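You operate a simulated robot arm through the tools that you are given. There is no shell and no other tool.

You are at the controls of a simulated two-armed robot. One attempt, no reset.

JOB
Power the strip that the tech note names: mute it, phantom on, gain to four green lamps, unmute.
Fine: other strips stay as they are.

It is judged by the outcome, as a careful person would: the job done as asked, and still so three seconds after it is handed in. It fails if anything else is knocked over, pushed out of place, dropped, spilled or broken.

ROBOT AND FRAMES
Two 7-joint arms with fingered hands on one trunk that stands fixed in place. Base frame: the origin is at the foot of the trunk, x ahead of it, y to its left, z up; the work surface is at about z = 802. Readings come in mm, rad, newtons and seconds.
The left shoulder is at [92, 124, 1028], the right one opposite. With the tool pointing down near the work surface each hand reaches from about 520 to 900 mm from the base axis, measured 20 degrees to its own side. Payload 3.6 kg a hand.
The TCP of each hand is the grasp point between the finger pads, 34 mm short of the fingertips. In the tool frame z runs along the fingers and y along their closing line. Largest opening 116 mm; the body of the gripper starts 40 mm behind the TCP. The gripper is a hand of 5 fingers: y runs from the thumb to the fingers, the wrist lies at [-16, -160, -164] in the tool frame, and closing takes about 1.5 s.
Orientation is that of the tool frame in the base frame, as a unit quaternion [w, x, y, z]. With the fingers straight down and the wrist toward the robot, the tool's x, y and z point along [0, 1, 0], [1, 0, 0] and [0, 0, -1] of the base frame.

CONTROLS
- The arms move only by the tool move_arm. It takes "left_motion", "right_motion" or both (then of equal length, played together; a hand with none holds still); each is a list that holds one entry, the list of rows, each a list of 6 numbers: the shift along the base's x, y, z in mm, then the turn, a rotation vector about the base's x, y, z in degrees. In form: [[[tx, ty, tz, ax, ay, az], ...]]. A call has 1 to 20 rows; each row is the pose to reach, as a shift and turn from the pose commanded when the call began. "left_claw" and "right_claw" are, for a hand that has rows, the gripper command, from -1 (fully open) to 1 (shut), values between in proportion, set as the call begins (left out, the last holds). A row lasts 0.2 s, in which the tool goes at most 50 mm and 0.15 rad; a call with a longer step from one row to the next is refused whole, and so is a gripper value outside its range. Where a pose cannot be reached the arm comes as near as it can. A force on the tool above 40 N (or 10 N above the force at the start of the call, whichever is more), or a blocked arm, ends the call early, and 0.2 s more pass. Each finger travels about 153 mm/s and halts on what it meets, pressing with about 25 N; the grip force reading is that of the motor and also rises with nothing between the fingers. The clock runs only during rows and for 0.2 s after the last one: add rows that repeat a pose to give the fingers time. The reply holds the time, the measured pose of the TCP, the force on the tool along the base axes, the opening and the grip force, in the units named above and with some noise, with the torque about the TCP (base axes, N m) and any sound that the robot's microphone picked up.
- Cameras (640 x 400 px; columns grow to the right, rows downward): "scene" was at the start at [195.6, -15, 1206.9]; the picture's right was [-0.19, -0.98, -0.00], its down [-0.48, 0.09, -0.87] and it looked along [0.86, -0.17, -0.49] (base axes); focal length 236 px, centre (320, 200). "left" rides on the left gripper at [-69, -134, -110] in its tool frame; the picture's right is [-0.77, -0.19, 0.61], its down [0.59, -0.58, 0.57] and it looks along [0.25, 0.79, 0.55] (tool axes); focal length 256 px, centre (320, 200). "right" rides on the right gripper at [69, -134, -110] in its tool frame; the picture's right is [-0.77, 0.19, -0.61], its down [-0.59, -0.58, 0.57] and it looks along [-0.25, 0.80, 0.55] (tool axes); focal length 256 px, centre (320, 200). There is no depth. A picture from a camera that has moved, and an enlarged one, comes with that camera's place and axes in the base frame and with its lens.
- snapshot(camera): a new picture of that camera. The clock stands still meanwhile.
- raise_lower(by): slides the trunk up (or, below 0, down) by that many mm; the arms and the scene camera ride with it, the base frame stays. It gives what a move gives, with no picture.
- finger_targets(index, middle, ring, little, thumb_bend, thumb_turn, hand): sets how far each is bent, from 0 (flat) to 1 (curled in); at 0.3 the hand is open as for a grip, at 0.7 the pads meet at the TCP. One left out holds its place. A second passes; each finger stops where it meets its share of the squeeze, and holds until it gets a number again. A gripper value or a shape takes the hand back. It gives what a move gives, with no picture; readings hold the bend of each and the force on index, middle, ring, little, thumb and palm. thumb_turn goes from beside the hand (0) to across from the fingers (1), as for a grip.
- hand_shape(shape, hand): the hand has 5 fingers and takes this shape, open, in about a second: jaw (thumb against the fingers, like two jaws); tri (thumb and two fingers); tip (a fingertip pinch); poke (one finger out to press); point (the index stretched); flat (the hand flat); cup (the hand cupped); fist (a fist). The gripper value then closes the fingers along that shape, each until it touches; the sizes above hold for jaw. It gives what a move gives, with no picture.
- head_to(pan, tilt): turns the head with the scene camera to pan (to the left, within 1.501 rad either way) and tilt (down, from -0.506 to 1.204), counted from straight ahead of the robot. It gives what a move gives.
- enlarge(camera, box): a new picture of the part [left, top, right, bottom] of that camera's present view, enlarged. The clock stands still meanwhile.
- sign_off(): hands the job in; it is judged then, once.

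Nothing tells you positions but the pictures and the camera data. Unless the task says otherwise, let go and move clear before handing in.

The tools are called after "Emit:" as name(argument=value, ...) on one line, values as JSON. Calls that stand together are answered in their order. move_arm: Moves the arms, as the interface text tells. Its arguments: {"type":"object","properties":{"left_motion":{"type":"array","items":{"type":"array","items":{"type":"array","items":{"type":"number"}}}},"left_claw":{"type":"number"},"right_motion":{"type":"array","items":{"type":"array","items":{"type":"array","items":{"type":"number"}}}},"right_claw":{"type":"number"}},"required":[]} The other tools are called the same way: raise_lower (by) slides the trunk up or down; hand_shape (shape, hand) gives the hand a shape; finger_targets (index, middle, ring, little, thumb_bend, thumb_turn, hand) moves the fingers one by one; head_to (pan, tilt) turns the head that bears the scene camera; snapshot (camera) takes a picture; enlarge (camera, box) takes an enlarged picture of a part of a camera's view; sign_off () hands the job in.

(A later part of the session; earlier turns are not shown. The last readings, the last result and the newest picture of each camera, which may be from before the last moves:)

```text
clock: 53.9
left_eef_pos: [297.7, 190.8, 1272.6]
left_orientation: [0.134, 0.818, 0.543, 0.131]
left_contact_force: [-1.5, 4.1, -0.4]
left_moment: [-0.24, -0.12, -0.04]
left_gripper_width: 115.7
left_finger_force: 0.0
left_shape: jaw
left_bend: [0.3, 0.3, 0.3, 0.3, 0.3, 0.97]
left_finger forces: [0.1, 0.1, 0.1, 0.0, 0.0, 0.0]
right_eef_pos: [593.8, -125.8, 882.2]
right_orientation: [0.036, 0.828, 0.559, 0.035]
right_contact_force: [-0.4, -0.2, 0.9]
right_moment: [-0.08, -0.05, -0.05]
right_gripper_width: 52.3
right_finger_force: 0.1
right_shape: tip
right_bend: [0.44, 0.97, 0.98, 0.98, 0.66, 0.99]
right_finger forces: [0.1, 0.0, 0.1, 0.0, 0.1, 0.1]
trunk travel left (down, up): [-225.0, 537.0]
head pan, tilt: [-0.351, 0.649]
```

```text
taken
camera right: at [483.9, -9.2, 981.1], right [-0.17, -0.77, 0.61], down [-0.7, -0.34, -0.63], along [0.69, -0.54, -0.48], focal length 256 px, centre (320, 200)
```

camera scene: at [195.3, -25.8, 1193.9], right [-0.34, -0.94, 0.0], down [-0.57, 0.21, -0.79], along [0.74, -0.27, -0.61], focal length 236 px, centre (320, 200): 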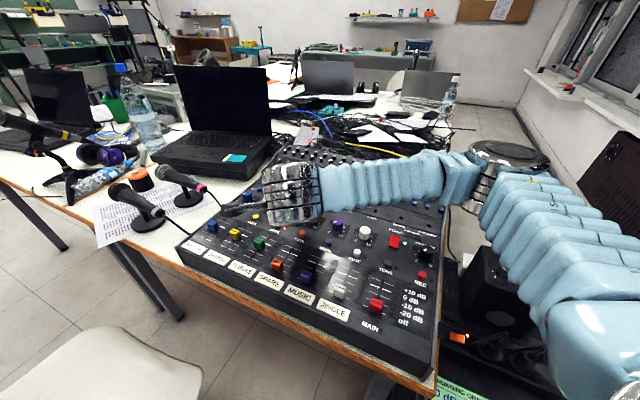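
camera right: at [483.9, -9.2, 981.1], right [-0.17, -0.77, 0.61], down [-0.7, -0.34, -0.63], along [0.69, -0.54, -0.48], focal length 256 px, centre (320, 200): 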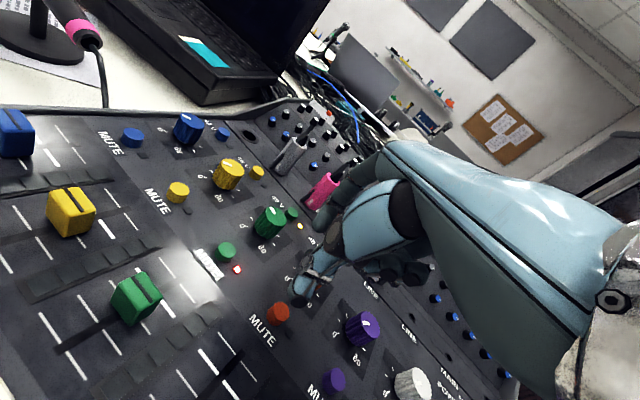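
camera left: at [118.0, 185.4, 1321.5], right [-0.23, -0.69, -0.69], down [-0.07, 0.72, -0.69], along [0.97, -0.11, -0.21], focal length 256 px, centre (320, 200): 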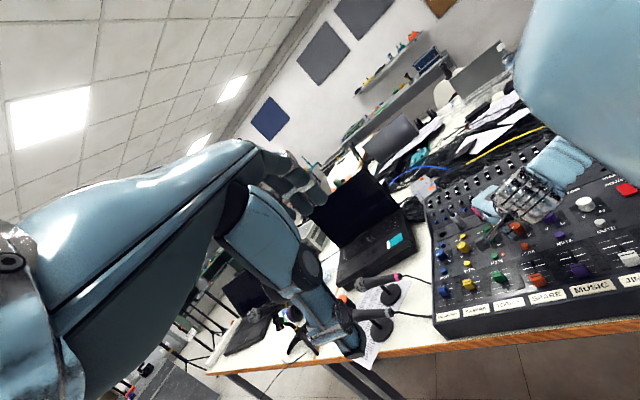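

It has settled and nothing was disturbed. The right wrist can't go far past 0° yaw, but the left hand's mirrored range (0° to about -90°) suits clockwise turning and avoids the yellow knob. First I'll retreat the right hand slowly to the right side.

Emit:
move_arm(right_motion=[[[0, 0, 6, 0, 0.3, 1], [0, 0, 18, 0, 0.6, 2], [0, 0, 32, 0, 1, 4], [0, 0, 46, 0, 1.5, 6], [0, -5, 60, 0, 2, 8], [-3, -12, 75, 0, 2.5, 10], [-8, -22, 90, 0, 3, 12], [-14, -32, 105, 0, 3.5, 14], [-20, -44, 120, 0, 4, 16], [-28, -56, 135, 0, 4.5, 18], [-36, -70, 150, 0, 5, 20], [-44, -84, 165, 0.1, 5.8, 21.9], [-54, -98, 180, 0.1, 5.8, 21.9], [-64, -112, 192, 0.1, 5.8, 21.9], [-74, -126, 202, 0.1, 5.8, 21.9], [-84, -140, 210, 0.1, 5.8, 21.9], [-94, -154, 215, 0.1, 5.8, 21.9], [-102, -166, 218, 0.1, 5.8, 21.9], [-108, -174, 220, 0.1, 5.8, 21.9], [-110, -176, 220, 0.1, 5.8, 21.9]]])

Emit:
snapshot(camera="scene")

Emit:
snapshot(camera="right")

```text
clock: 58.1
left_eef_pos: [293.4, 186.2, 1273.5]
left_orientation: [0.136, 0.821, 0.539, 0.135]
left_contact_force: [0.9, 1.1, 0.6]
left_moment: [0.03, -0.01, -0.01]
left_gripper_width: 115.8
left_finger_force: 0.1
left_shape: jaw
left_bend: [0.3, 0.3, 0.3, 0.3, 0.3, 0.97]
left_finger forces: [0.0, 0.0, 0.0, 0.1, 0.0, 0.1]
right_eef_pos: [479.1, -301.7, 1102.8]
right_orientation: [0.0, 0.708, 0.707, 0.002]
right_contact_force: [0.6, -0.9, 0.8]
right_moment: [0.02, 0.03, 0.01]
right_gripper_width: 52.7
right_finger_force: 0.1
right_shape: tip
right_bend: [0.44, 0.97, 0.98, 0.98, 0.66, 0.99]
right_finger forces: [0.1, 0.0, 0.0, 0.0, 0.0, 0.0]
trunk travel left (down, up): [-225.0, 537.0]
head pan, tilt: [-0.351, 0.649]
```

```text
taken
camera scene: at [187.9, -27.2, 1194.4], right [-0.34, -0.94, 0.0], down [-0.57, 0.21, -0.8], along [0.75, -0.27, -0.6], focal length 236 px, centre (320, 200)
```

scene: 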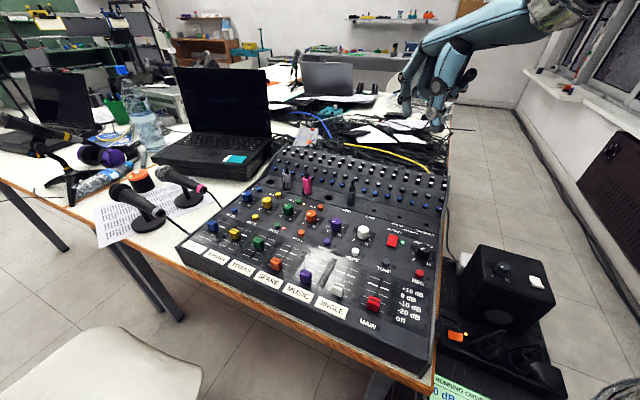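

```text
taken
camera right: at [343.7, -232.7, 1215.1], right [0.18, -0.77, 0.61], down [-0.58, -0.59, -0.57], along [0.8, -0.25, -0.55], focal length 256 px, centre (320, 200)
```

right: 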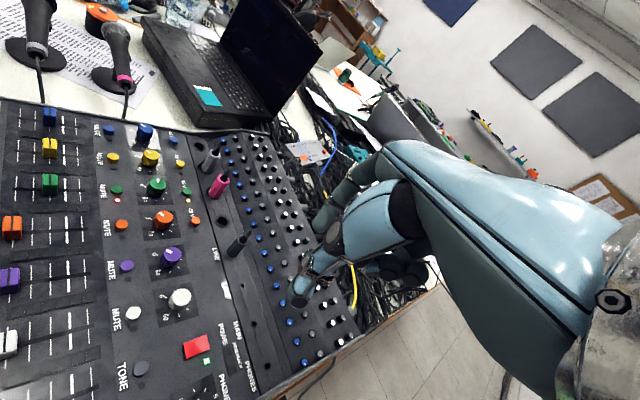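

The right arm is parked clear. I'll look closely at the state of the mixer strips, the knob mark and the meter.

Emit:
enlarge(camera="scene", box=[180, 170, 340, 290])

Emit:
enlarge(camera="scene", box=[235, 190, 335, 250])

Emit:
enlarge(camera="right", box=[0, 90, 240, 260])

```text
3.33 times, centred on (260, 230) of scene
camera zoom: at [187.9, -27.2, 1194.4], right [-0.34, -0.94, 0.0], down [-0.57, 0.21, -0.8], along [0.75, -0.27, -0.6], focal length 788 px, centre (520, 100)
```

zoom: 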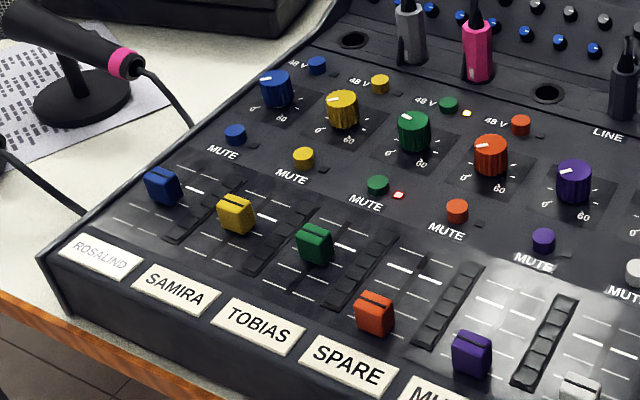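

```text
6.40 times, centred on (285, 220) of scene
camera zoom: at [187.9, -27.2, 1194.4], right [-0.34, -0.94, 0.0], down [-0.57, 0.21, -0.8], along [0.75, -0.27, -0.6], focal length 1512 px, centre (544, 72)
```

zoom: 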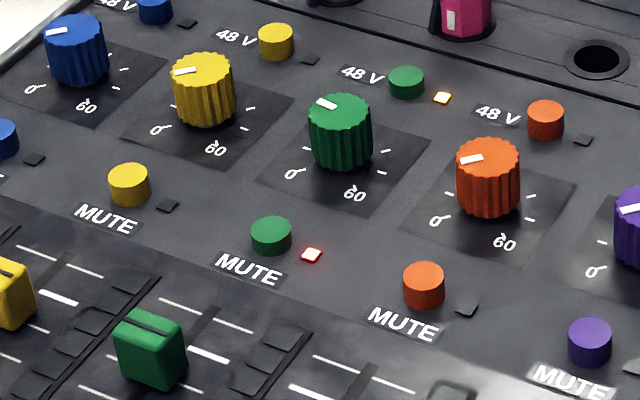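

```text
2.35 times, centred on (120, 175) of right
camera zoom: at [343.7, -232.7, 1215.1], right [0.18, -0.77, 0.61], down [-0.58, -0.59, -0.57], along [0.8, -0.25, -0.55], focal length 602 px, centre (791, 259)
```

zoom: 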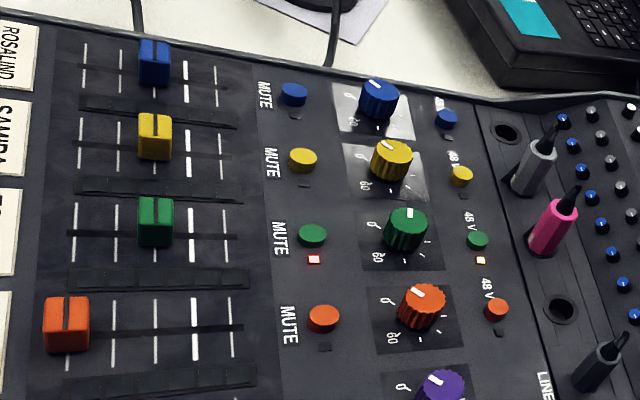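

Only the green knob has changed, turned roughly 40°, and the mute and 48 V lamps are lit. Now I'll bring the left hand slowly forward to a good working pose.

Emit:
move_arm(left_motion=[[[5, -1, -3, 0.1, 0.5, 0], [15, -4, -8, 0.3, 1.3, 0], [30, -7, -16, 0.5, 2.5, -0.1], [46, -11, -25, 0.8, 3.8, -0.1], [62, -15, -34, 1.1, 5.1, -0.1], [78, -19, -43, 1.4, 6.4, -0.2], [94, -23, -52, 1.7, 7.7, -0.2], [110, -27, -61, 2, 9, -0.2], [126, -31, -70, 2.3, 10.3, -0.3], [142, -35, -79, 2.6, 11.6, -0.3], [158, -39, -88, 2.9, 12.9, -0.3], [174, -43, -97, 3.2, 14.2, -0.4], [190, -47, -106, 3.5, 15.5, -0.4], [206, -51, -115, 3.7, 16.8, -0.4], [222, -55, -124, 3.9, 18.1, -0.5], [236, -59, -133, 4.2, 19.3, -0.5], [250, -62, -142, 4.4, 20.4, -0.5], [260, -64, -148, 4.6, 21.2, -0.5], [266, -66, -152, 4.7, 21.6, -0.5], [267, -66, -153, 4.7, 21.6, -0.5]]])

Emit:
hand_shape(hand="left", shape="tip")

Emit:
snapshot(camera="scene")

Emit:
snapshot(camera="left")

```text
clock: 62.3
left_eef_pos: [558.3, 120.4, 1119.7]
left_orientation: [0.0, 0.838, 0.545, 0.0]
left_contact_force: [-0.1, 1.2, 0.4]
left_moment: [0.0, 0.01, -0.01]
left_gripper_width: 115.9
left_finger_force: 0.1
left_shape: jaw
left_bend: [0.3, 0.3, 0.3, 0.3, 0.3, 0.97]
left_finger forces: [0.0, 0.2, 0.1, 0.0, 0.0, 0.1]
right_eef_pos: [478.7, -300.4, 1103.7]
right_orientation: [0.0, 0.708, 0.707, 0.001]
right_contact_force: [0.3, 1.1, -1.1]
right_moment: [0.0, -0.01, -0.04]
right_gripper_width: 52.3
right_finger_force: 0.1
right_shape: tip
right_bend: [0.44, 0.97, 0.98, 0.98, 0.66, 0.99]
right_finger forces: [0.0, 0.1, 0.0, 0.0, 0.0, 0.1]
trunk travel left (down, up): [-225.0, 537.0]
head pan, tilt: [-0.351, 0.649]
```

```text
clock: 63.2
left_eef_pos: [558.2, 121.1, 1119.7]
left_orientation: [-0.001, 0.838, 0.545, 0.0]
left_contact_force: [0.1, 0.6, 0.8]
left_moment: [0.0, 0.02, 0.01]
left_gripper_width: 116.1
left_finger_force: 0.1
left_shape: tip
left_bend: [0.29, 0.96, 0.98, 0.98, 0.3, 0.97]
left_finger forces: [0.0, 0.1, 0.0, 0.0, 0.0, 0.0]
right_eef_pos: [477.8, -301.2, 1103.6]
right_orientation: [0.0, 0.708, 0.706, 0.001]
right_contact_force: [-0.4, 0.7, 0.6]
right_moment: [-0.03, 0.02, 0.02]
right_gripper_width: 52.4
right_finger_force: 0.1
right_shape: tip
right_bend: [0.44, 0.97, 0.98, 0.98, 0.66, 0.99]
right_finger forces: [0.1, 0.0, 0.0, 0.0, 0.0, 0.0]
trunk travel left (down, up): [-225.0, 537.0]
head pan, tilt: [-0.351, 0.649]
```

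```text
taken
camera scene: at [187.9, -27.2, 1194.4], right [-0.34, -0.94, 0.0], down [-0.57, 0.21, -0.8], along [0.75, -0.27, -0.6], focal length 236 px, centre (320, 200)
```

scene: 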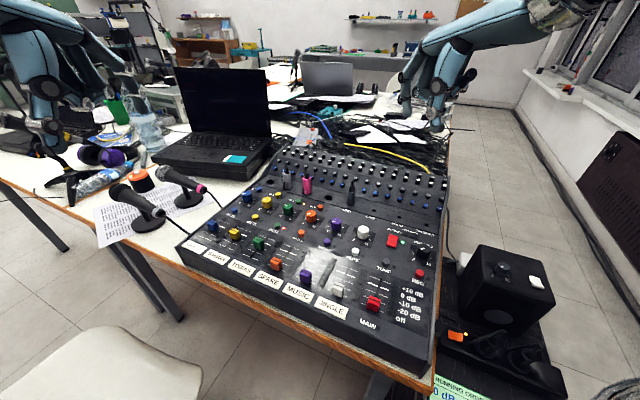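

```text
taken
camera left: at [408.4, 112.3, 1230.5], right [-0.48, -0.63, -0.61], down [-0.29, 0.77, -0.56], along [0.83, -0.1, -0.56], focal length 256 px, centre (320, 200)
```

left: 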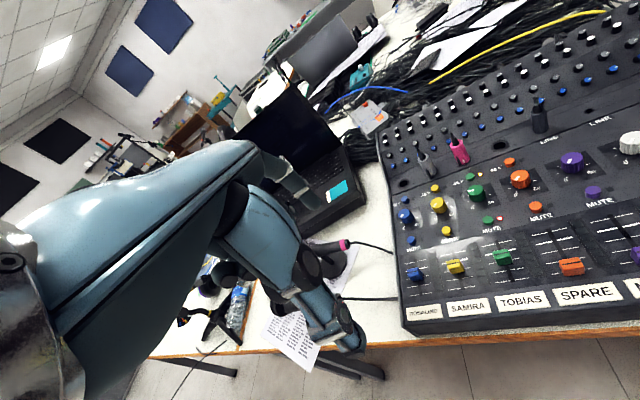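

The left hand is in tip shape. I'll move it slowly over the green knob, keeping it high at first to check reach.

Emit:
move_arm(left_motion=[[[4, -10, -3, 0, 0, 0], [9, -24, -10, 0, 0, 0], [14, -38, -18, 0, 0, 0], [19, -52, -27, 0, 0, 0], [24, -66, -36, 0, 0, 0], [29, -80, -45, 0, 0, 0], [34, -94, -54, 0, 0, 0], [39, -108, -63, 0, 0, 0], [44, -122, -72, 0, 0, 0], [49, -136, -81, 0, 0, 0], [54, -150, -90, 0, 0, 0], [59, -164, -99, 0, 0, 0], [64, -178, -108, 0, 0, 0], [69, -192, -117, 0, 0, 0], [74, -205, -126, 0, 0, 0], [79, -216, -135, 0, 0, 0], [83, -225, -144, 0, 0, 0], [86, -231, -152, 0, 0, 0], [86.6, -234, -160, 0, 0, 0], [86.6, -234.4, -160, 0, 0, 0]]], left_claw=0.05)

Emit:
snapshot(camera="scene")

Emit:
snapshot(camera="left")

Emit:
snapshot(camera="right")

```text
clock: 67.4
left_eef_pos: [644.7, -113.8, 959.7]
left_orientation: [-0.002, 0.838, 0.545, -0.001]
left_contact_force: [0.5, -0.1, 0.1]
left_moment: [-0.01, -0.04, 0.0]
left_gripper_width: 56.2
left_finger_force: 0.1
left_shape: tip
left_bend: [0.42, 0.96, 0.98, 0.98, 0.65, 0.99]
left_finger forces: [0.1, 0.0, 0.1, 0.1, 0.0, 0.0]
right_eef_pos: [478.8, -302.3, 1103.9]
right_orientation: [-0.001, 0.707, 0.707, 0.003]
right_contact_force: [-0.3, 0.1, 0.3]
right_moment: [-0.01, 0.0, 0.01]
right_gripper_width: 52.2
right_finger_force: 0.0
right_shape: tip
right_bend: [0.44, 0.97, 0.98, 0.98, 0.66, 0.99]
right_finger forces: [0.0, 0.1, 0.1, 0.0, 0.0, 0.1]
trunk travel left (down, up): [-225.0, 537.0]
head pan, tilt: [-0.351, 0.649]
```

```text
taken
camera scene: at [188.1, -27.7, 1194.4], right [-0.34, -0.94, 0.0], down [-0.57, 0.21, -0.8], along [0.75, -0.27, -0.61], focal length 236 px, centre (320, 200)
```

scene: 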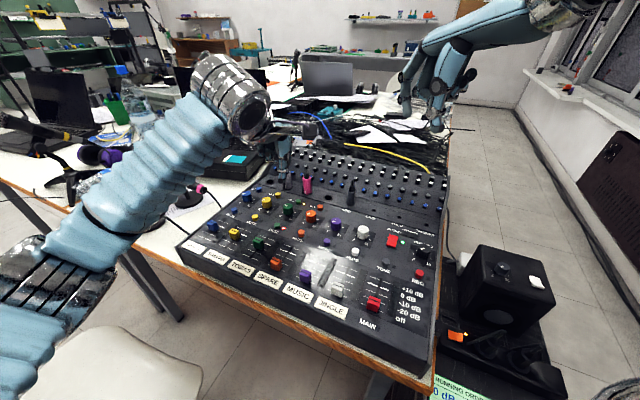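

```text
taken
camera left: at [495.1, -123.0, 1070.5], right [-0.48, -0.63, -0.61], down [-0.29, 0.77, -0.56], along [0.83, -0.09, -0.56], focal length 256 px, centre (320, 200)
```

left: 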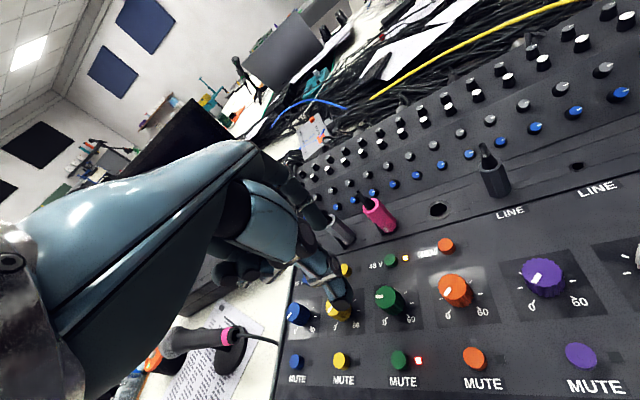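

```text
taken
camera right: at [344.0, -233.2, 1215.0], right [0.18, -0.77, 0.61], down [-0.58, -0.59, -0.57], along [0.8, -0.25, -0.55], focal length 256 px, centre (320, 200)
```

right: 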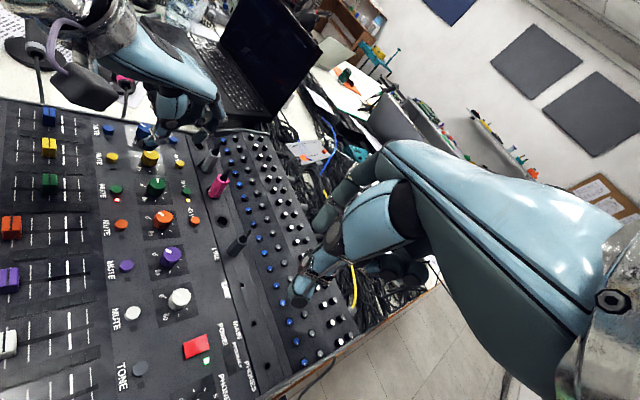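

The left arm tracks exactly, with no sway. I'll test its rotation range in the air, turning slowly from -24° to about -84°.

Emit:
move_arm(left_motion=[[[0, 0, 0, 0, 0, -3], [0, 0, 0, 0, 0, -7], [0, 0, 0, 0, 0, -11], [0, 0, 0, 0, 0, -15], [0, 0, 0, 0, 0, -19], [0, 0, 0, 0, 0, -23], [0, 0, 0, 0, 0, -27], [0, 0, 0, 0, 0, -31], [0, 0, 0, 0, 0, -35], [0, 0, 0, 0, 0, -39], [0, 0, 0, 0, 0, -43], [0, 0, 0, 0, 0, -47], [0, 0, 0, 0, 0, -51], [0, 0, 0, 0, 0, -55], [0, 0, 0, 0, 0, -58], [0, 0, 0, 0, 0, -60], [0, 0, 0, 0, 0, -60]]])

Emit:
snapshot(camera="scene")

Emit:
snapshot(camera="left")

```text
clock: 71.0
left_eef_pos: [645.0, -115.0, 961.8]
left_orientation: [-0.001, 0.999, 0.052, 0.0]
left_contact_force: [0.1, 0.4, 0.1]
left_moment: [-0.02, 0.0, 0.02]
left_gripper_width: 56.4
left_finger_force: 0.1
left_shape: tip
left_bend: [0.42, 0.96, 0.98, 0.98, 0.65, 0.99]
left_finger forces: [0.0, 0.1, 0.1, 0.0, 0.0, 0.0]
right_eef_pos: [478.6, -300.8, 1103.3]
right_orientation: [0.0, 0.707, 0.707, 0.002]
right_contact_force: [-0.3, -0.1, 1.0]
right_moment: [0.01, 0.0, 0.01]
right_gripper_width: 52.6
right_finger_force: 0.1
right_shape: tip
right_bend: [0.44, 0.97, 0.98, 0.98, 0.66, 0.99]
right_finger forces: [0.1, 0.0, 0.0, 0.0, 0.0, 0.0]
trunk travel left (down, up): [-225.0, 537.0]
head pan, tilt: [-0.351, 0.649]
```

```text
taken
camera scene: at [188.2, -27.7, 1194.4], right [-0.34, -0.94, 0.0], down [-0.57, 0.21, -0.8], along [0.75, -0.27, -0.61], focal length 236 px, centre (320, 200)
```

scene: 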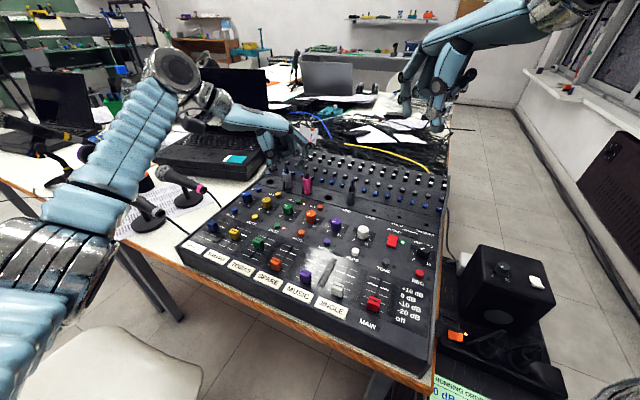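

```text
taken
camera left: at [563.4, 12.2, 1071.2], right [-0.78, 0.11, -0.61], down [0.52, 0.64, -0.56], along [0.33, -0.76, -0.56], focal length 256 px, centre (320, 200)
```

left: 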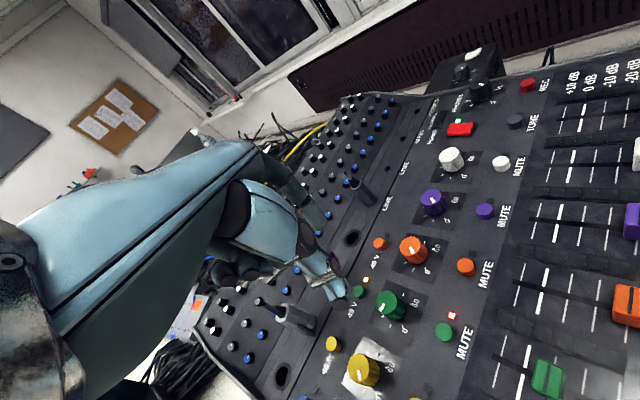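

The left arm reaches -84° with no sway. I'll measure the knob and pinch position from this viewpoint.

Emit:
enlarge(camera="left", box=[260, 220, 480, 380])

Emit:
enlarge(camera="right", box=[80, 90, 260, 240])

Emit:
enlarge(camera="scene", box=[230, 120, 350, 240])

```text
2.50 times, centred on (370, 300) of left
camera zoom: at [563.4, 12.2, 1071.2], right [-0.78, 0.11, -0.61], down [0.52, 0.64, -0.56], along [0.33, -0.76, -0.56], focal length 640 px, centre (195, -50)
```

zoom: 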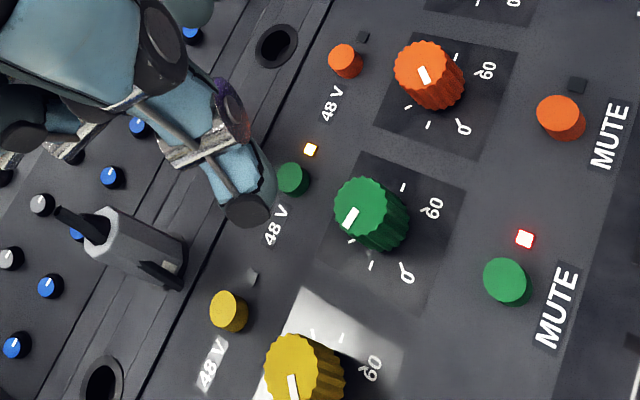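

```text
2.67 times, centred on (170, 165) of right
camera zoom: at [344.0, -233.1, 1215.0], right [0.18, -0.77, 0.61], down [-0.58, -0.59, -0.57], along [0.8, -0.25, -0.55], focal length 683 px, centre (720, 293)
```

zoom: 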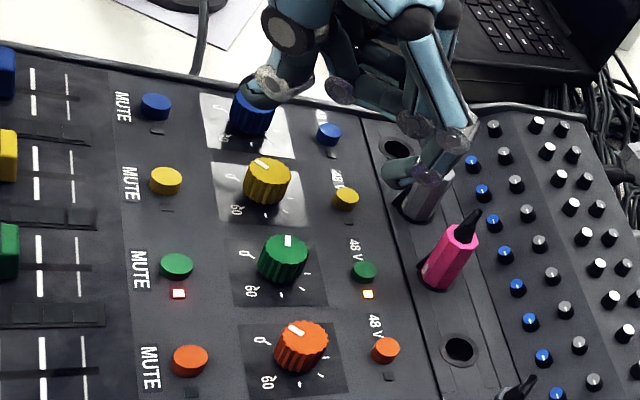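

```text
3.33 times, centred on (290, 180) of scene
camera zoom: at [188.2, -27.7, 1194.4], right [-0.34, -0.94, 0.0], down [-0.57, 0.21, -0.8], along [0.75, -0.27, -0.61], focal length 788 px, centre (420, 267)
```

zoom: 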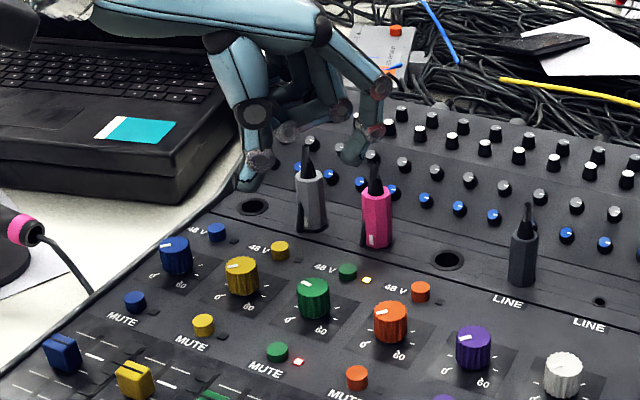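

The knob's centre comes out at about (651,-112) with its top near z≈826. I'll rotate back to -28°, centre, and lower to a hover.

Emit:
move_arm(left_motion=[[[0, 0, 0, 0, 0, 3], [0, 0, 0, 0, 0, 7], [0, 0, -3, 0, 0, 11], [0, 0, -8, 0, 0, 15], [0, 0, -13, 0, 0, 19], [0, 0, -18, 0, 0, 23], [0.5, 0.2, -23, 0, 0, 27], [0.7, 0.4, -28, 0, 0, 31], [0.9, 0.6, -33, 0, 0, 35], [1, 0.7, -38, 0, 0, 39], [1.2, 0.8, -43, 0, 0, 43], [1.4, 1, -49, 0, 0, 47], [1.6, 1.2, -55, 0, 0, 51], [1.7, 1.3, -61, 0, 0, 54], [1.7, 1.3, -67, 0, 0, 56], [1.7, 1.3, -70, 0, 0, 56], [1.7, 1.3, -70, 0, 0, 56]]], left_claw=0.12)

Emit:
enlarge(camera="left", box=[260, 200, 480, 380])

Emit:
enlarge(camera="right", box=[80, 90, 260, 240])

Emit:
enlarge(camera="scene", box=[230, 120, 350, 240])

```text
clock: 74.6
left_eef_pos: [647.8, -111.8, 891.0]
left_orientation: [-0.001, 0.857, 0.516, -0.002]
left_contact_force: [-1.0, 0.5, -0.9]
left_moment: [0.03, -0.04, -0.03]
left_gripper_width: 51.8
left_finger_force: 0.0
left_shape: tip
left_bend: [0.44, 0.96, 0.98, 0.98, 0.66, 1.0]
left_finger forces: [0.1, 0.0, 0.0, 0.0, 0.0, 0.0]
right_eef_pos: [478.8, -301.0, 1104.1]
right_orientation: [0.0, 0.707, 0.707, 0.002]
right_contact_force: [0.3, -0.1, -0.2]
right_moment: [0.02, 0.03, 0.0]
right_gripper_width: 52.5
right_finger_force: 0.1
right_shape: tip
right_bend: [0.44, 0.97, 0.98, 0.98, 0.66, 0.99]
right_finger forces: [0.0, 0.0, 0.0, 0.0, 0.0, 0.0]
trunk travel left (down, up): [-225.0, 537.0]
head pan, tilt: [-0.351, 0.649]
```

```text
2.22 times, centred on (370, 290) of left
camera zoom: at [497.4, -110.1, 1001.2], right [-0.53, -0.59, -0.61], down [-0.24, 0.79, -0.56], along [0.82, -0.15, -0.56], focal length 569 px, centre (209, 0)
```

zoom: 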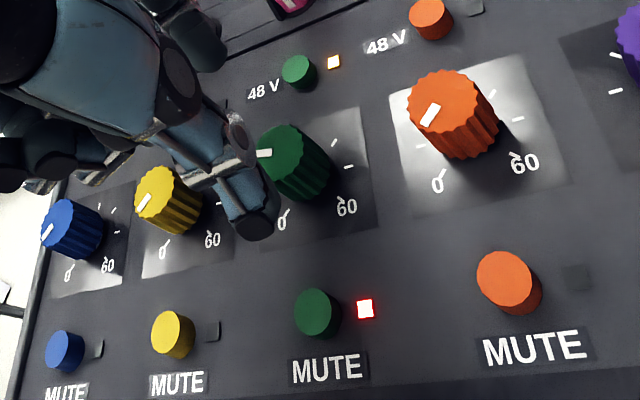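

```text
2.67 times, centred on (170, 165) of right
camera zoom: at [344.0, -233.2, 1215.0], right [0.18, -0.77, 0.61], down [-0.58, -0.59, -0.57], along [0.8, -0.25, -0.55], focal length 683 px, centre (720, 293)
```

zoom: 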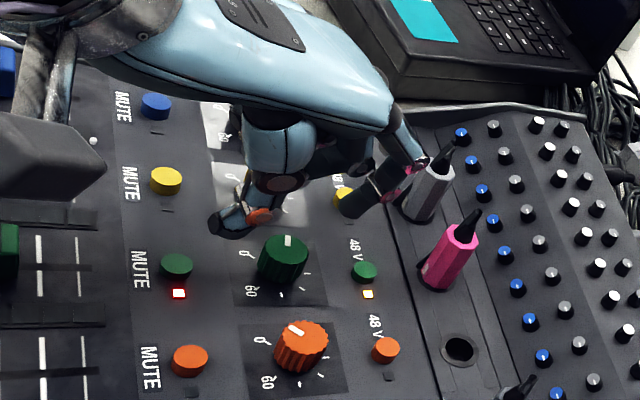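

```text
3.33 times, centred on (290, 180) of scene
camera zoom: at [188.1, -27.7, 1194.4], right [-0.34, -0.94, 0.0], down [-0.57, 0.21, -0.8], along [0.75, -0.27, -0.61], focal length 788 px, centre (420, 267)
```

zoom: 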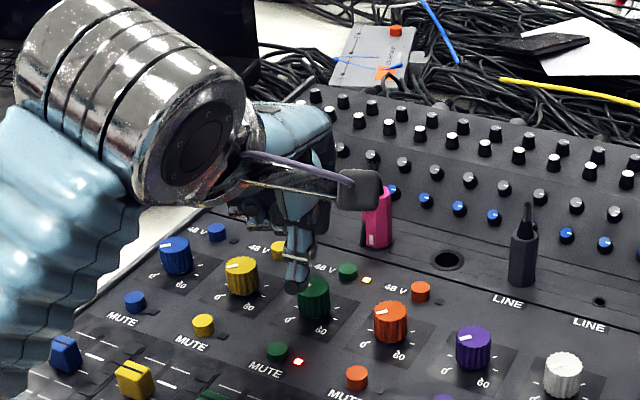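

The pinch is centred over the green knob to within 2 mm. I'll narrow the opening slightly and descend, checking force.

Emit:
move_arm(left_motion=[[[2, 0, -6, 0, 0, 0], [2, 0, -14, 0, 0, 0], [2, 0, -22, 0, 0, 0], [2, 0, -29, 0, 0, 0], [2, 0, -36, 0, 0, 0], [2, 0, -42, 0, 0, 0], [2, 0, -47, 0, 0, 0], [2, 0, -47, 0, 0, 0]]], left_claw=0.2)

Emit:
enlarge(camera="right", box=[100, 120, 220, 220])

Emit:
enlarge(camera="left", box=[260, 200, 480, 380])

```text
clock: 76.4
left_eef_pos: [648.9, -112.9, 842.2]
left_orientation: [-0.001, 0.856, 0.516, 0.0]
left_contact_force: [-0.2, -0.8, 0.2]
left_moment: [0.02, -0.03, -0.03]
left_gripper_width: 47.8
left_finger_force: 0.1
left_shape: tip
left_bend: [0.46, 0.97, 0.98, 0.98, 0.68, 1.0]
left_finger forces: [0.0, 0.0, 0.0, 0.0, 0.0, 0.0]
right_eef_pos: [478.5, -301.9, 1103.2]
right_orientation: [0.0, 0.708, 0.707, 0.001]
right_contact_force: [0.4, -0.2, -0.3]
right_moment: [-0.04, -0.02, 0.01]
right_gripper_width: 52.4
right_finger_force: 0.0
right_shape: tip
right_bend: [0.44, 0.97, 0.98, 0.98, 0.66, 0.99]
right_finger forces: [0.1, 0.0, 0.0, 0.0, 0.0, 0.0]
trunk travel left (down, up): [-225.0, 537.0]
head pan, tilt: [-0.351, 0.649]
```

```text
4.00 times, centred on (160, 170) of right
camera zoom: at [344.0, -233.2, 1215.0], right [0.18, -0.77, 0.61], down [-0.58, -0.59, -0.57], along [0.8, -0.25, -0.55], focal length 1024 px, centre (960, 320)
```

zoom: 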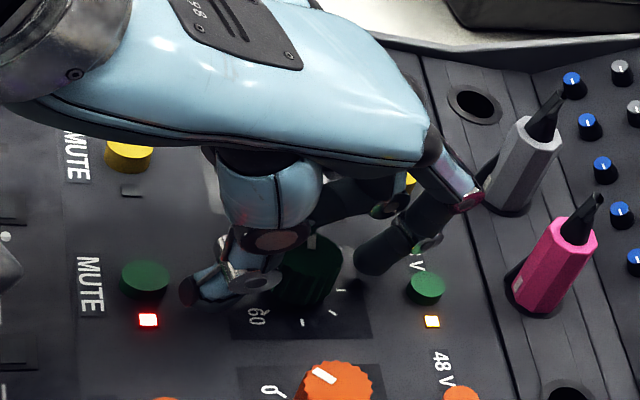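

```text
2.22 times, centred on (370, 290) of left
camera zoom: at [498.5, -110.7, 953.2], right [-0.53, -0.59, -0.61], down [-0.24, 0.79, -0.56], along [0.82, -0.15, -0.56], focal length 569 px, centre (209, 0)
```

zoom: 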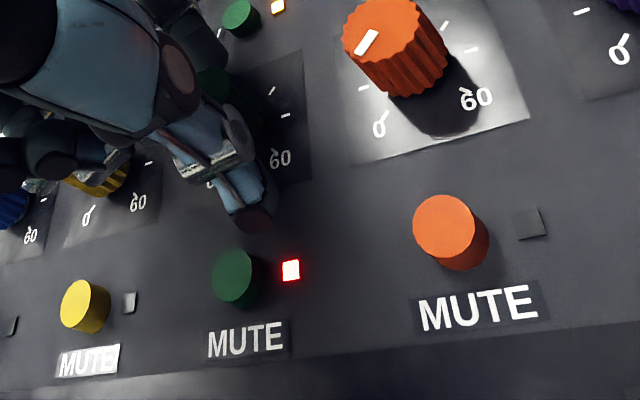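

The fingers straddle the knob with no contact. Closing now.

Emit:
move_arm(left_motion=[[[0, 0, 0, 0, 0, 0], [0, 0, 0, 0, 0, 0], [0, 0, 0, 0, 0, 0], [0, 0, 0, 0, 0, 0], [0, 0, 0, 0, 0, 0]]], left_claw=0.7)

Emit:
enlarge(camera="right", box=[100, 120, 220, 220])

```text
clock: 77.6
left_eef_pos: [649.6, -114.5, 840.9]
left_orientation: [-0.002, 0.857, 0.515, -0.001]
left_contact_force: [3.0, -6.7, -9.5]
left_moment: [-0.28, -0.24, 0.0]
left_gripper_width: 18.3
left_finger_force: 24.5
left_shape: tip
left_bend: [0.59, 1.0, 1.0, 1.0, 0.7, 1.0]
left_finger forces: [24.6, 0.1, 0.0, 0.0, 20.1, 0.1]
right_eef_pos: [480.0, -303.0, 1102.7]
right_orientation: [-0.002, 0.708, 0.706, 0.002]
right_contact_force: [0.9, 0.4, 0.1]
right_moment: [0.0, 0.01, 0.03]
right_gripper_width: 52.4
right_finger_force: 0.0
right_shape: tip
right_bend: [0.44, 0.97, 0.98, 0.98, 0.66, 0.99]
right_finger forces: [0.0, 0.0, 0.0, 0.1, 0.0, 0.0]
trunk travel left (down, up): [-225.0, 537.0]
head pan, tilt: [-0.351, 0.649]
```

```text
4.00 times, centred on (160, 170) of right
camera zoom: at [345.4, -234.3, 1214.2], right [0.19, -0.77, 0.61], down [-0.58, -0.59, -0.57], along [0.79, -0.25, -0.56], focal length 1024 px, centre (960, 320)
```

zoom: 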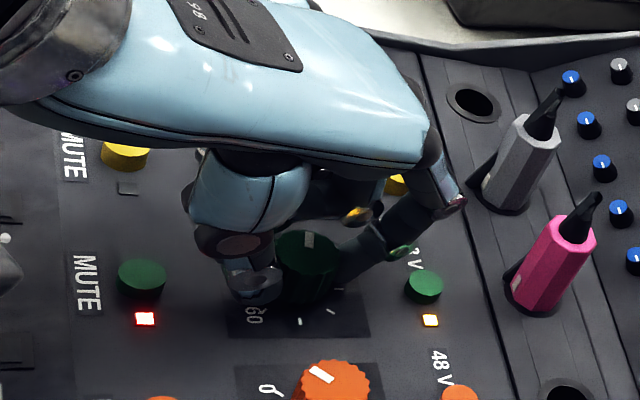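

A firm grip. I'll turn clockwise slowly, the first 30°, watching the meter.

Emit:
move_arm(left_motion=[[[0, 0, 0, 0, 0, -2], [0, 0.1, 0, 0, 0, -5], [-0.1, 0.2, 0, 0, 0, -8], [-0.1, 0.3, 0, 0, 0, -11], [-0.2, 0.4, 0, 0, 0, -14], [-0.3, 0.5, 0, 0, 0, -17], [-0.3, 0.6, 0, 0, 0, -20], [-0.4, 0.7, 0, 0, 0, -23], [-0.5, 0.8, 0, 0, 0, -26], [-0.5, 0.9, 0, 0, 0, -29], [-0.5, 0.9, 0, 0, 0, -30]]])

Emit:
enlarge(camera="right", box=[0, 90, 220, 220])

Emit:
enlarge(camera="scene", box=[220, 160, 360, 300])

Emit:
snapshot(camera="left")

```text
clock: 80.0
left_eef_pos: [649.9, -112.9, 843.1]
left_orientation: [-0.003, 0.961, 0.275, -0.001]
left_contact_force: [-2.9, -7.0, -19.1]
left_moment: [-0.29, 0.03, 0.02]
left_gripper_width: 17.8
left_finger_force: 24.8
left_shape: tip
left_bend: [0.6, 1.0, 1.0, 1.0, 0.7, 1.0]
left_finger forces: [23.4, 0.0, 0.0, 0.0, 19.5, 0.1]
right_eef_pos: [480.3, -302.3, 1102.7]
right_orientation: [-0.002, 0.708, 0.706, 0.002]
right_contact_force: [-0.1, 0.7, 0.5]
right_moment: [-0.03, -0.02, -0.01]
right_gripper_width: 52.3
right_finger_force: 0.0
right_shape: tip
right_bend: [0.44, 0.97, 0.98, 0.98, 0.66, 0.99]
right_finger forces: [0.0, 0.0, 0.0, 0.0, 0.0, 0.1]
trunk travel left (down, up): [-225.0, 537.0]
head pan, tilt: [-0.351, 0.649]
```

```text
2.91 times, centred on (110, 155) of right
camera zoom: at [345.5, -234.9, 1214.1], right [0.19, -0.77, 0.61], down [-0.58, -0.59, -0.57], along [0.79, -0.25, -0.56], focal length 745 px, centre (931, 331)
```

zoom: 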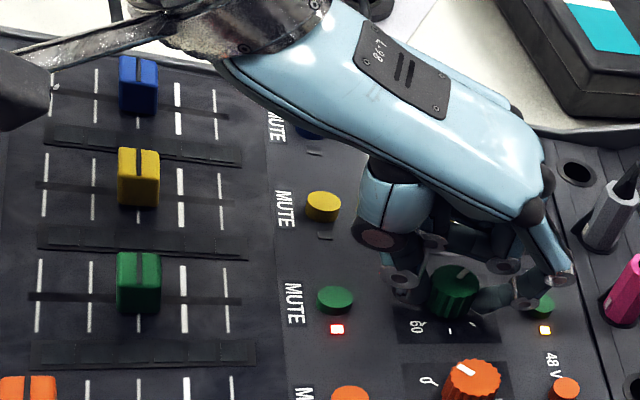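

```text
2.86 times, centred on (290, 230) of scene
camera zoom: at [189.7, -29.3, 1194.0], right [-0.34, -0.94, 0.0], down [-0.57, 0.21, -0.8], along [0.75, -0.27, -0.61], focal length 675 px, centre (406, 114)
```

zoom: 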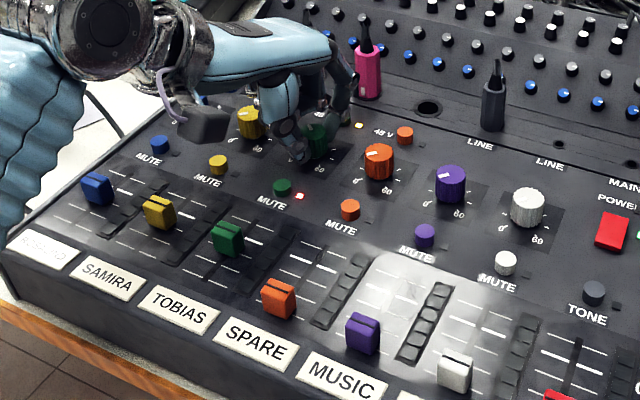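

```text
taken
camera left: at [520.9, -35.9, 953.5], right [-0.75, -0.25, -0.61], down [0.19, 0.8, -0.56], along [0.63, -0.54, -0.56], focal length 256 px, centre (320, 200)
```

left: 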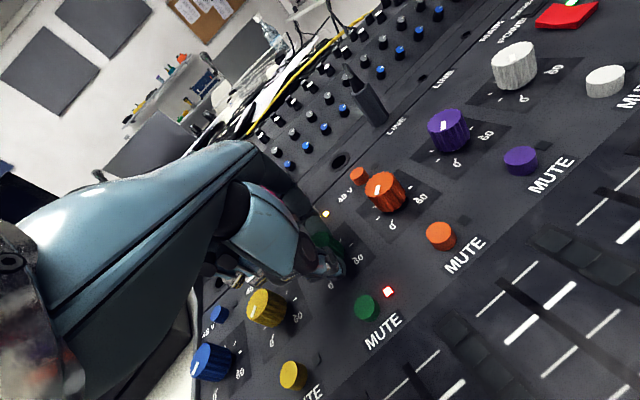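

The knob is turning with the hand, and no lamps are lit yet. I'll continue another 32°, easing down a little to relieve the upward pull.

Emit:
move_arm(left_motion=[[[0, 0, -0.5, 0, 0, -2], [-0.1, 0.1, -1, 0, 0, -5], [-0.2, 0.2, -1.5, 0, 0, -8], [-0.3, 0.3, -2, 0, 0, -11], [-0.4, 0.4, -2, 0, 0, -14], [-0.5, 0.5, -2, 0, 0, -17], [-0.6, 0.5, -2, 0, 0, -20], [-0.7, 0.5, -2, 0, 0, -23], [-0.8, 0.6, -2, 0, 0, -26], [-0.9, 0.6, -2, 0, 0, -29], [-1, 0.6, -2, 0, 0, -32]]])

Emit:
enlarge(camera="right", box=[0, 90, 220, 220])

Emit:
enlarge(camera="scene", box=[220, 160, 360, 300])

```text
clock: 82.4
left_eef_pos: [648.7, -112.2, 841.2]
left_orientation: [-0.002, 1.0, 0.0, 0.0]
left_contact_force: [0.3, -7.2, -3.8]
left_moment: [-0.25, -0.06, -0.01]
left_gripper_width: 18.3
left_finger_force: 25.0
left_shape: tip
left_bend: [0.59, 1.0, 1.0, 1.0, 0.7, 1.0]
left_finger forces: [25.4, 0.1, 0.1, 0.0, 19.3, 0.0]
right_eef_pos: [479.2, -302.5, 1103.3]
right_orientation: [-0.002, 0.708, 0.706, 0.001]
right_contact_force: [0.0, 0.5, 0.0]
right_moment: [-0.03, -0.05, 0.01]
right_gripper_width: 52.4
right_finger_force: 0.0
right_shape: tip
right_bend: [0.44, 0.97, 0.98, 0.98, 0.66, 0.99]
right_finger forces: [0.0, 0.0, 0.0, 0.0, 0.1, 0.1]
trunk travel left (down, up): [-225.0, 537.0]
head pan, tilt: [-0.351, 0.649]
```

```text
2.91 times, centred on (110, 155) of right
camera zoom: at [344.5, -234.5, 1214.7], right [0.18, -0.77, 0.61], down [-0.58, -0.59, -0.57], along [0.79, -0.25, -0.55], focal length 745 px, centre (931, 331)
```

zoom: 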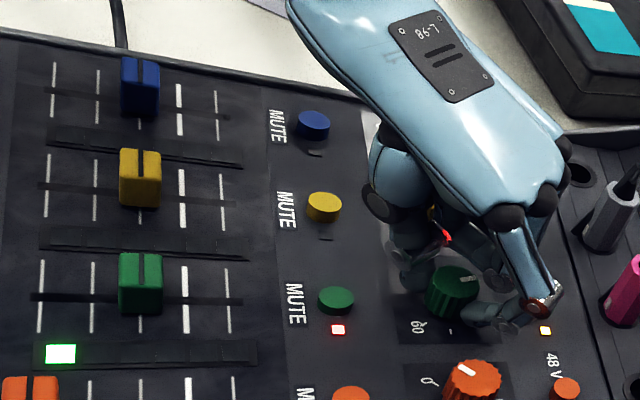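

```text
2.86 times, centred on (290, 230) of scene
camera zoom: at [188.6, -29.0, 1194.3], right [-0.34, -0.94, 0.0], down [-0.57, 0.21, -0.8], along [0.75, -0.27, -0.61], focal length 675 px, centre (406, 114)
```

zoom: 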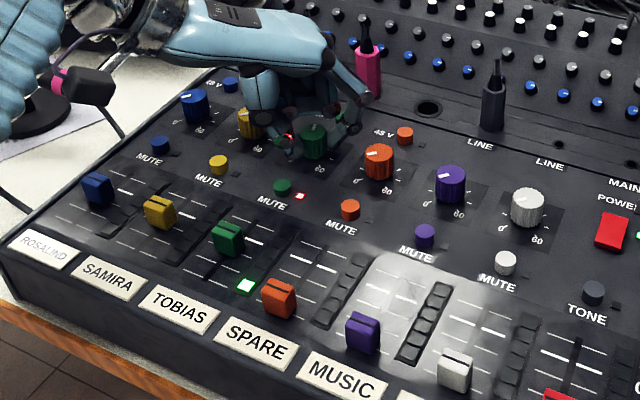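

The first green lamp on the TOBIAS meter is lit. I'll release, lift, swing back and regrasp for more turn.

Emit:
move_arm(left_motion=[[[0, 0, 0, 0, 0, 0], [0, 0, 0, 0, 0, 0], [0, 0, 0, 0, 0, 0], [0, 0, 6, 0, 0, 0], [0, 0, 15, 0, 0, 0], [0, 0, 25, 0, 0, 0], [0, 0, 36, 0, 0, 0], [0, 0, 40, 0, 0, 0]]], left_claw=0.2)

Emit:
move_arm(left_motion=[[[0, 0, 0, 0, 0, 3], [0, 0, 0, 0, 0, 7], [0, 0, 0, 0, 0, 11], [0, 0, 0, 0, 0, 15], [0, 0, 0, 0, 0, 19], [0, 0, 0, 0, 0, 23], [0, 0, 0, 0, 0, 27], [0, 0, 0, 0, 0, 31], [0, 0, 0, 0, 0, 35], [0, 0, 0, 0, 0, 39], [0, 0, 0, 0, 0, 43], [0, 0, 0, 0, 0, 47], [0, 0, 0, 0, 0, 51], [0, 0, 0, 0, 0, 55], [0, 0, 0, 0, 0, 59], [0, 0, 0, 0, 0, 62], [0, 0, 0, 0, 0, 62]]])

Emit:
enlarge(camera="right", box=[0, 90, 220, 220])

Emit:
enlarge(camera="right", box=[80, 90, 260, 240])

```text
clock: 84.2
left_eef_pos: [648.4, -111.3, 880.8]
left_orientation: [-0.002, 1.0, 0.001, 0.0]
left_contact_force: [0.2, -0.2, 0.1]
left_moment: [0.0, 0.0, 0.01]
left_gripper_width: 46.9
left_finger_force: 0.1
left_shape: tip
left_bend: [0.46, 0.97, 0.98, 0.98, 0.68, 0.99]
left_finger forces: [0.1, 0.0, 0.0, 0.0, 0.1, 0.1]
right_eef_pos: [479.7, -302.5, 1103.9]
right_orientation: [-0.001, 0.707, 0.707, 0.002]
right_contact_force: [-0.2, 0.6, -0.2]
right_moment: [-0.01, 0.02, -0.03]
right_gripper_width: 52.4
right_finger_force: 0.0
right_shape: tip
right_bend: [0.44, 0.97, 0.98, 0.98, 0.66, 0.99]
right_finger forces: [0.1, 0.1, 0.0, 0.1, 0.0, 0.0]
trunk travel left (down, up): [-225.0, 537.0]
head pan, tilt: [-0.351, 0.649]
```

```text
clock: 87.8
left_eef_pos: [648.9, -111.4, 881.5]
left_orientation: [-0.002, 0.856, 0.516, -0.001]
left_contact_force: [-0.2, 0.4, 0.1]
left_moment: [0.0, 0.02, -0.03]
left_gripper_width: 47.0
left_finger_force: 0.1
left_shape: tip
left_bend: [0.46, 0.97, 0.98, 0.98, 0.68, 0.99]
left_finger forces: [0.0, 0.1, 0.0, 0.0, 0.0, 0.0]
right_eef_pos: [478.8, -302.3, 1103.1]
right_orientation: [0.0, 0.708, 0.706, 0.002]
right_contact_force: [-0.1, -0.1, -0.4]
right_moment: [-0.01, 0.0, 0.02]
right_gripper_width: 52.4
right_finger_force: 0.0
right_shape: tip
right_bend: [0.44, 0.97, 0.98, 0.98, 0.66, 0.99]
right_finger forces: [0.0, 0.0, 0.0, 0.0, 0.1, 0.1]
trunk travel left (down, up): [-225.0, 537.0]
head pan, tilt: [-0.351, 0.649]
```

```text
2.91 times, centred on (110, 155) of right
camera zoom: at [344.0, -233.4, 1215.0], right [0.18, -0.77, 0.61], down [-0.58, -0.59, -0.57], along [0.8, -0.25, -0.55], focal length 745 px, centre (931, 331)
```

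zoom: 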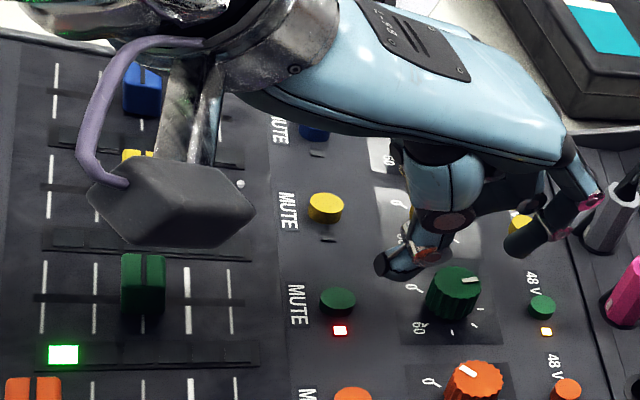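

```text
2.67 times, centred on (170, 165) of right
camera zoom: at [344.0, -233.4, 1215.0], right [0.18, -0.77, 0.61], down [-0.58, -0.59, -0.57], along [0.8, -0.25, -0.55], focal length 683 px, centre (720, 293)
```

zoom: 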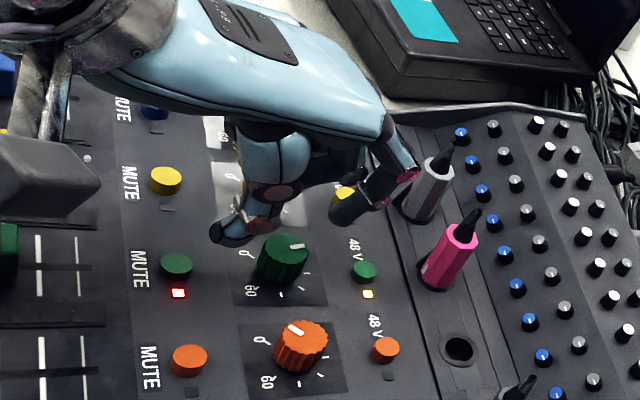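

The mark has moved and the lamp stays lit. I'll descend again, grip, and turn.

Emit:
move_arm(left_motion=[[[0, -1, -6, 0, 0, 0], [0, -1, -13, 0, 0, 0], [0, -1, -20, 0, 0, 0], [0, -1, -27, 0, 0, 0], [0, -1, -34, 0, 0, 0], [0, -1, -39, 0, 0, 0], [0, -1, -39, 0, 0, 0]]])

Emit:
move_arm(left_motion=[[[0, 0, 0, 0, 0, 0], [0, 0, 0, 0, 0, 0], [0, 0, 0, 0, 0, 0], [0, 0, 0, 0, 0, 0], [0, 0, 0, 0, 0, 0]]], left_claw=0.7)

Emit:
move_arm(left_motion=[[[0, 0, 0, 0, 0, -2], [0, 0.1, -0.3, 0, 0, -5], [-0.1, 0.2, -0.6, 0, 0, -8], [-0.1, 0.3, -0.9, 0, 0, -11], [-0.2, 0.4, -1.2, 0, 0, -14], [-0.3, 0.5, -1.2, 0, 0, -17], [-0.3, 0.6, -1.2, 0, 0, -20], [-0.3, 0.6, -1.2, 0, 0, -20]]])

Emit:
enlarge(camera="right", box=[0, 90, 220, 220])

Emit:
enlarge(camera="scene", box=[220, 160, 360, 300])

```text
clock: 89.4
left_eef_pos: [647.4, -113.2, 841.2]
left_orientation: [-0.002, 0.857, 0.516, -0.001]
left_contact_force: [0.4, 0.5, 0.4]
left_moment: [0.01, 0.0, 0.0]
left_gripper_width: 46.9
left_finger_force: 0.0
left_shape: tip
left_bend: [0.46, 0.97, 0.98, 0.98, 0.68, 0.99]
left_finger forces: [0.0, 0.0, 0.1, 0.0, 0.0, 0.0]
right_eef_pos: [478.9, -301.1, 1103.2]
right_orientation: [0.0, 0.708, 0.707, 0.003]
right_contact_force: [0.7, -0.3, -0.1]
right_moment: [-0.04, -0.01, -0.01]
right_gripper_width: 52.2
right_finger_force: 0.1
right_shape: tip
right_bend: [0.44, 0.97, 0.98, 0.98, 0.66, 0.99]
right_finger forces: [0.1, 0.0, 0.1, 0.1, 0.0, 0.0]
trunk travel left (down, up): [-225.0, 537.0]
head pan, tilt: [-0.351, 0.649]
```

```text
clock: 90.6
left_eef_pos: [647.8, -114.4, 840.2]
left_orientation: [-0.001, 0.856, 0.517, -0.001]
left_contact_force: [2.0, -4.0, -3.5]
left_moment: [-0.16, -0.11, 0.01]
left_gripper_width: 19.8
left_finger_force: 25.1
left_shape: tip
left_bend: [0.58, 1.0, 1.0, 1.0, 0.7, 1.0]
left_finger forces: [22.4, 0.0, 0.1, 0.1, 18.7, 0.1]
right_eef_pos: [479.8, -301.7, 1102.9]
right_orientation: [-0.002, 0.708, 0.707, 0.001]
right_contact_force: [-0.4, 0.0, -0.4]
right_moment: [0.0, -0.01, 0.0]
right_gripper_width: 52.5
right_finger_force: 0.0
right_shape: tip
right_bend: [0.44, 0.97, 0.98, 0.98, 0.66, 0.99]
right_finger forces: [0.1, 0.1, 0.0, 0.0, 0.1, 0.0]
trunk travel left (down, up): [-225.0, 537.0]
head pan, tilt: [-0.351, 0.649]
```

```text
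clock: 92.4
left_eef_pos: [647.9, -113.5, 840.4]
left_orientation: [-0.001, 0.933, 0.36, 0.0]
left_contact_force: [-3.7, -4.4, -3.8]
left_moment: [-0.16, 0.09, -0.02]
left_gripper_width: 19.6
left_finger_force: 25.0
left_shape: tip
left_bend: [0.58, 1.0, 1.0, 1.0, 0.7, 1.0]
left_finger forces: [22.4, 0.0, 0.1, 0.0, 21.9, 0.1]
right_eef_pos: [477.8, -302.7, 1103.2]
right_orientation: [0.0, 0.708, 0.706, 0.002]
right_contact_force: [0.2, 0.5, 0.2]
right_moment: [0.0, 0.03, 0.0]
right_gripper_width: 52.4
right_finger_force: 0.0
right_shape: tip
right_bend: [0.44, 0.97, 0.98, 0.98, 0.66, 0.99]
right_finger forces: [0.1, 0.0, 0.0, 0.1, 0.0, 0.1]
trunk travel left (down, up): [-225.0, 537.0]
head pan, tilt: [-0.351, 0.649]
```

```text
2.91 times, centred on (110, 155) of right
camera zoom: at [344.0, -234.1, 1214.8], right [0.18, -0.77, 0.61], down [-0.58, -0.59, -0.57], along [0.8, -0.25, -0.55], focal length 745 px, centre (931, 331)
```

zoom: 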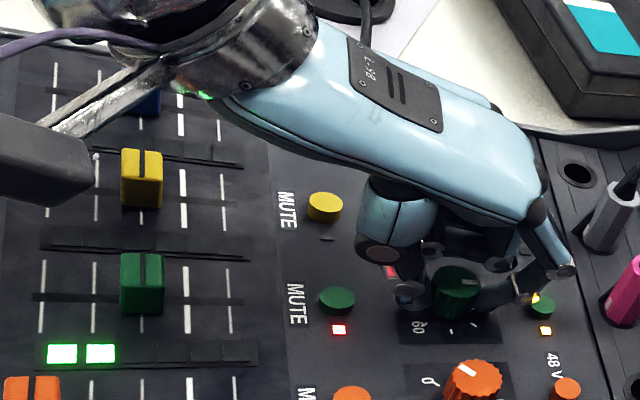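

```text
2.86 times, centred on (290, 230) of scene
camera zoom: at [188.1, -28.7, 1194.3], right [-0.34, -0.94, 0.0], down [-0.57, 0.21, -0.8], along [0.75, -0.27, -0.61], focal length 675 px, centre (406, 114)
```

zoom: 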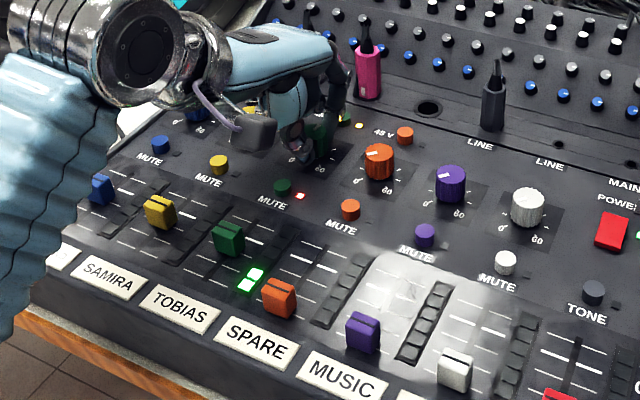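

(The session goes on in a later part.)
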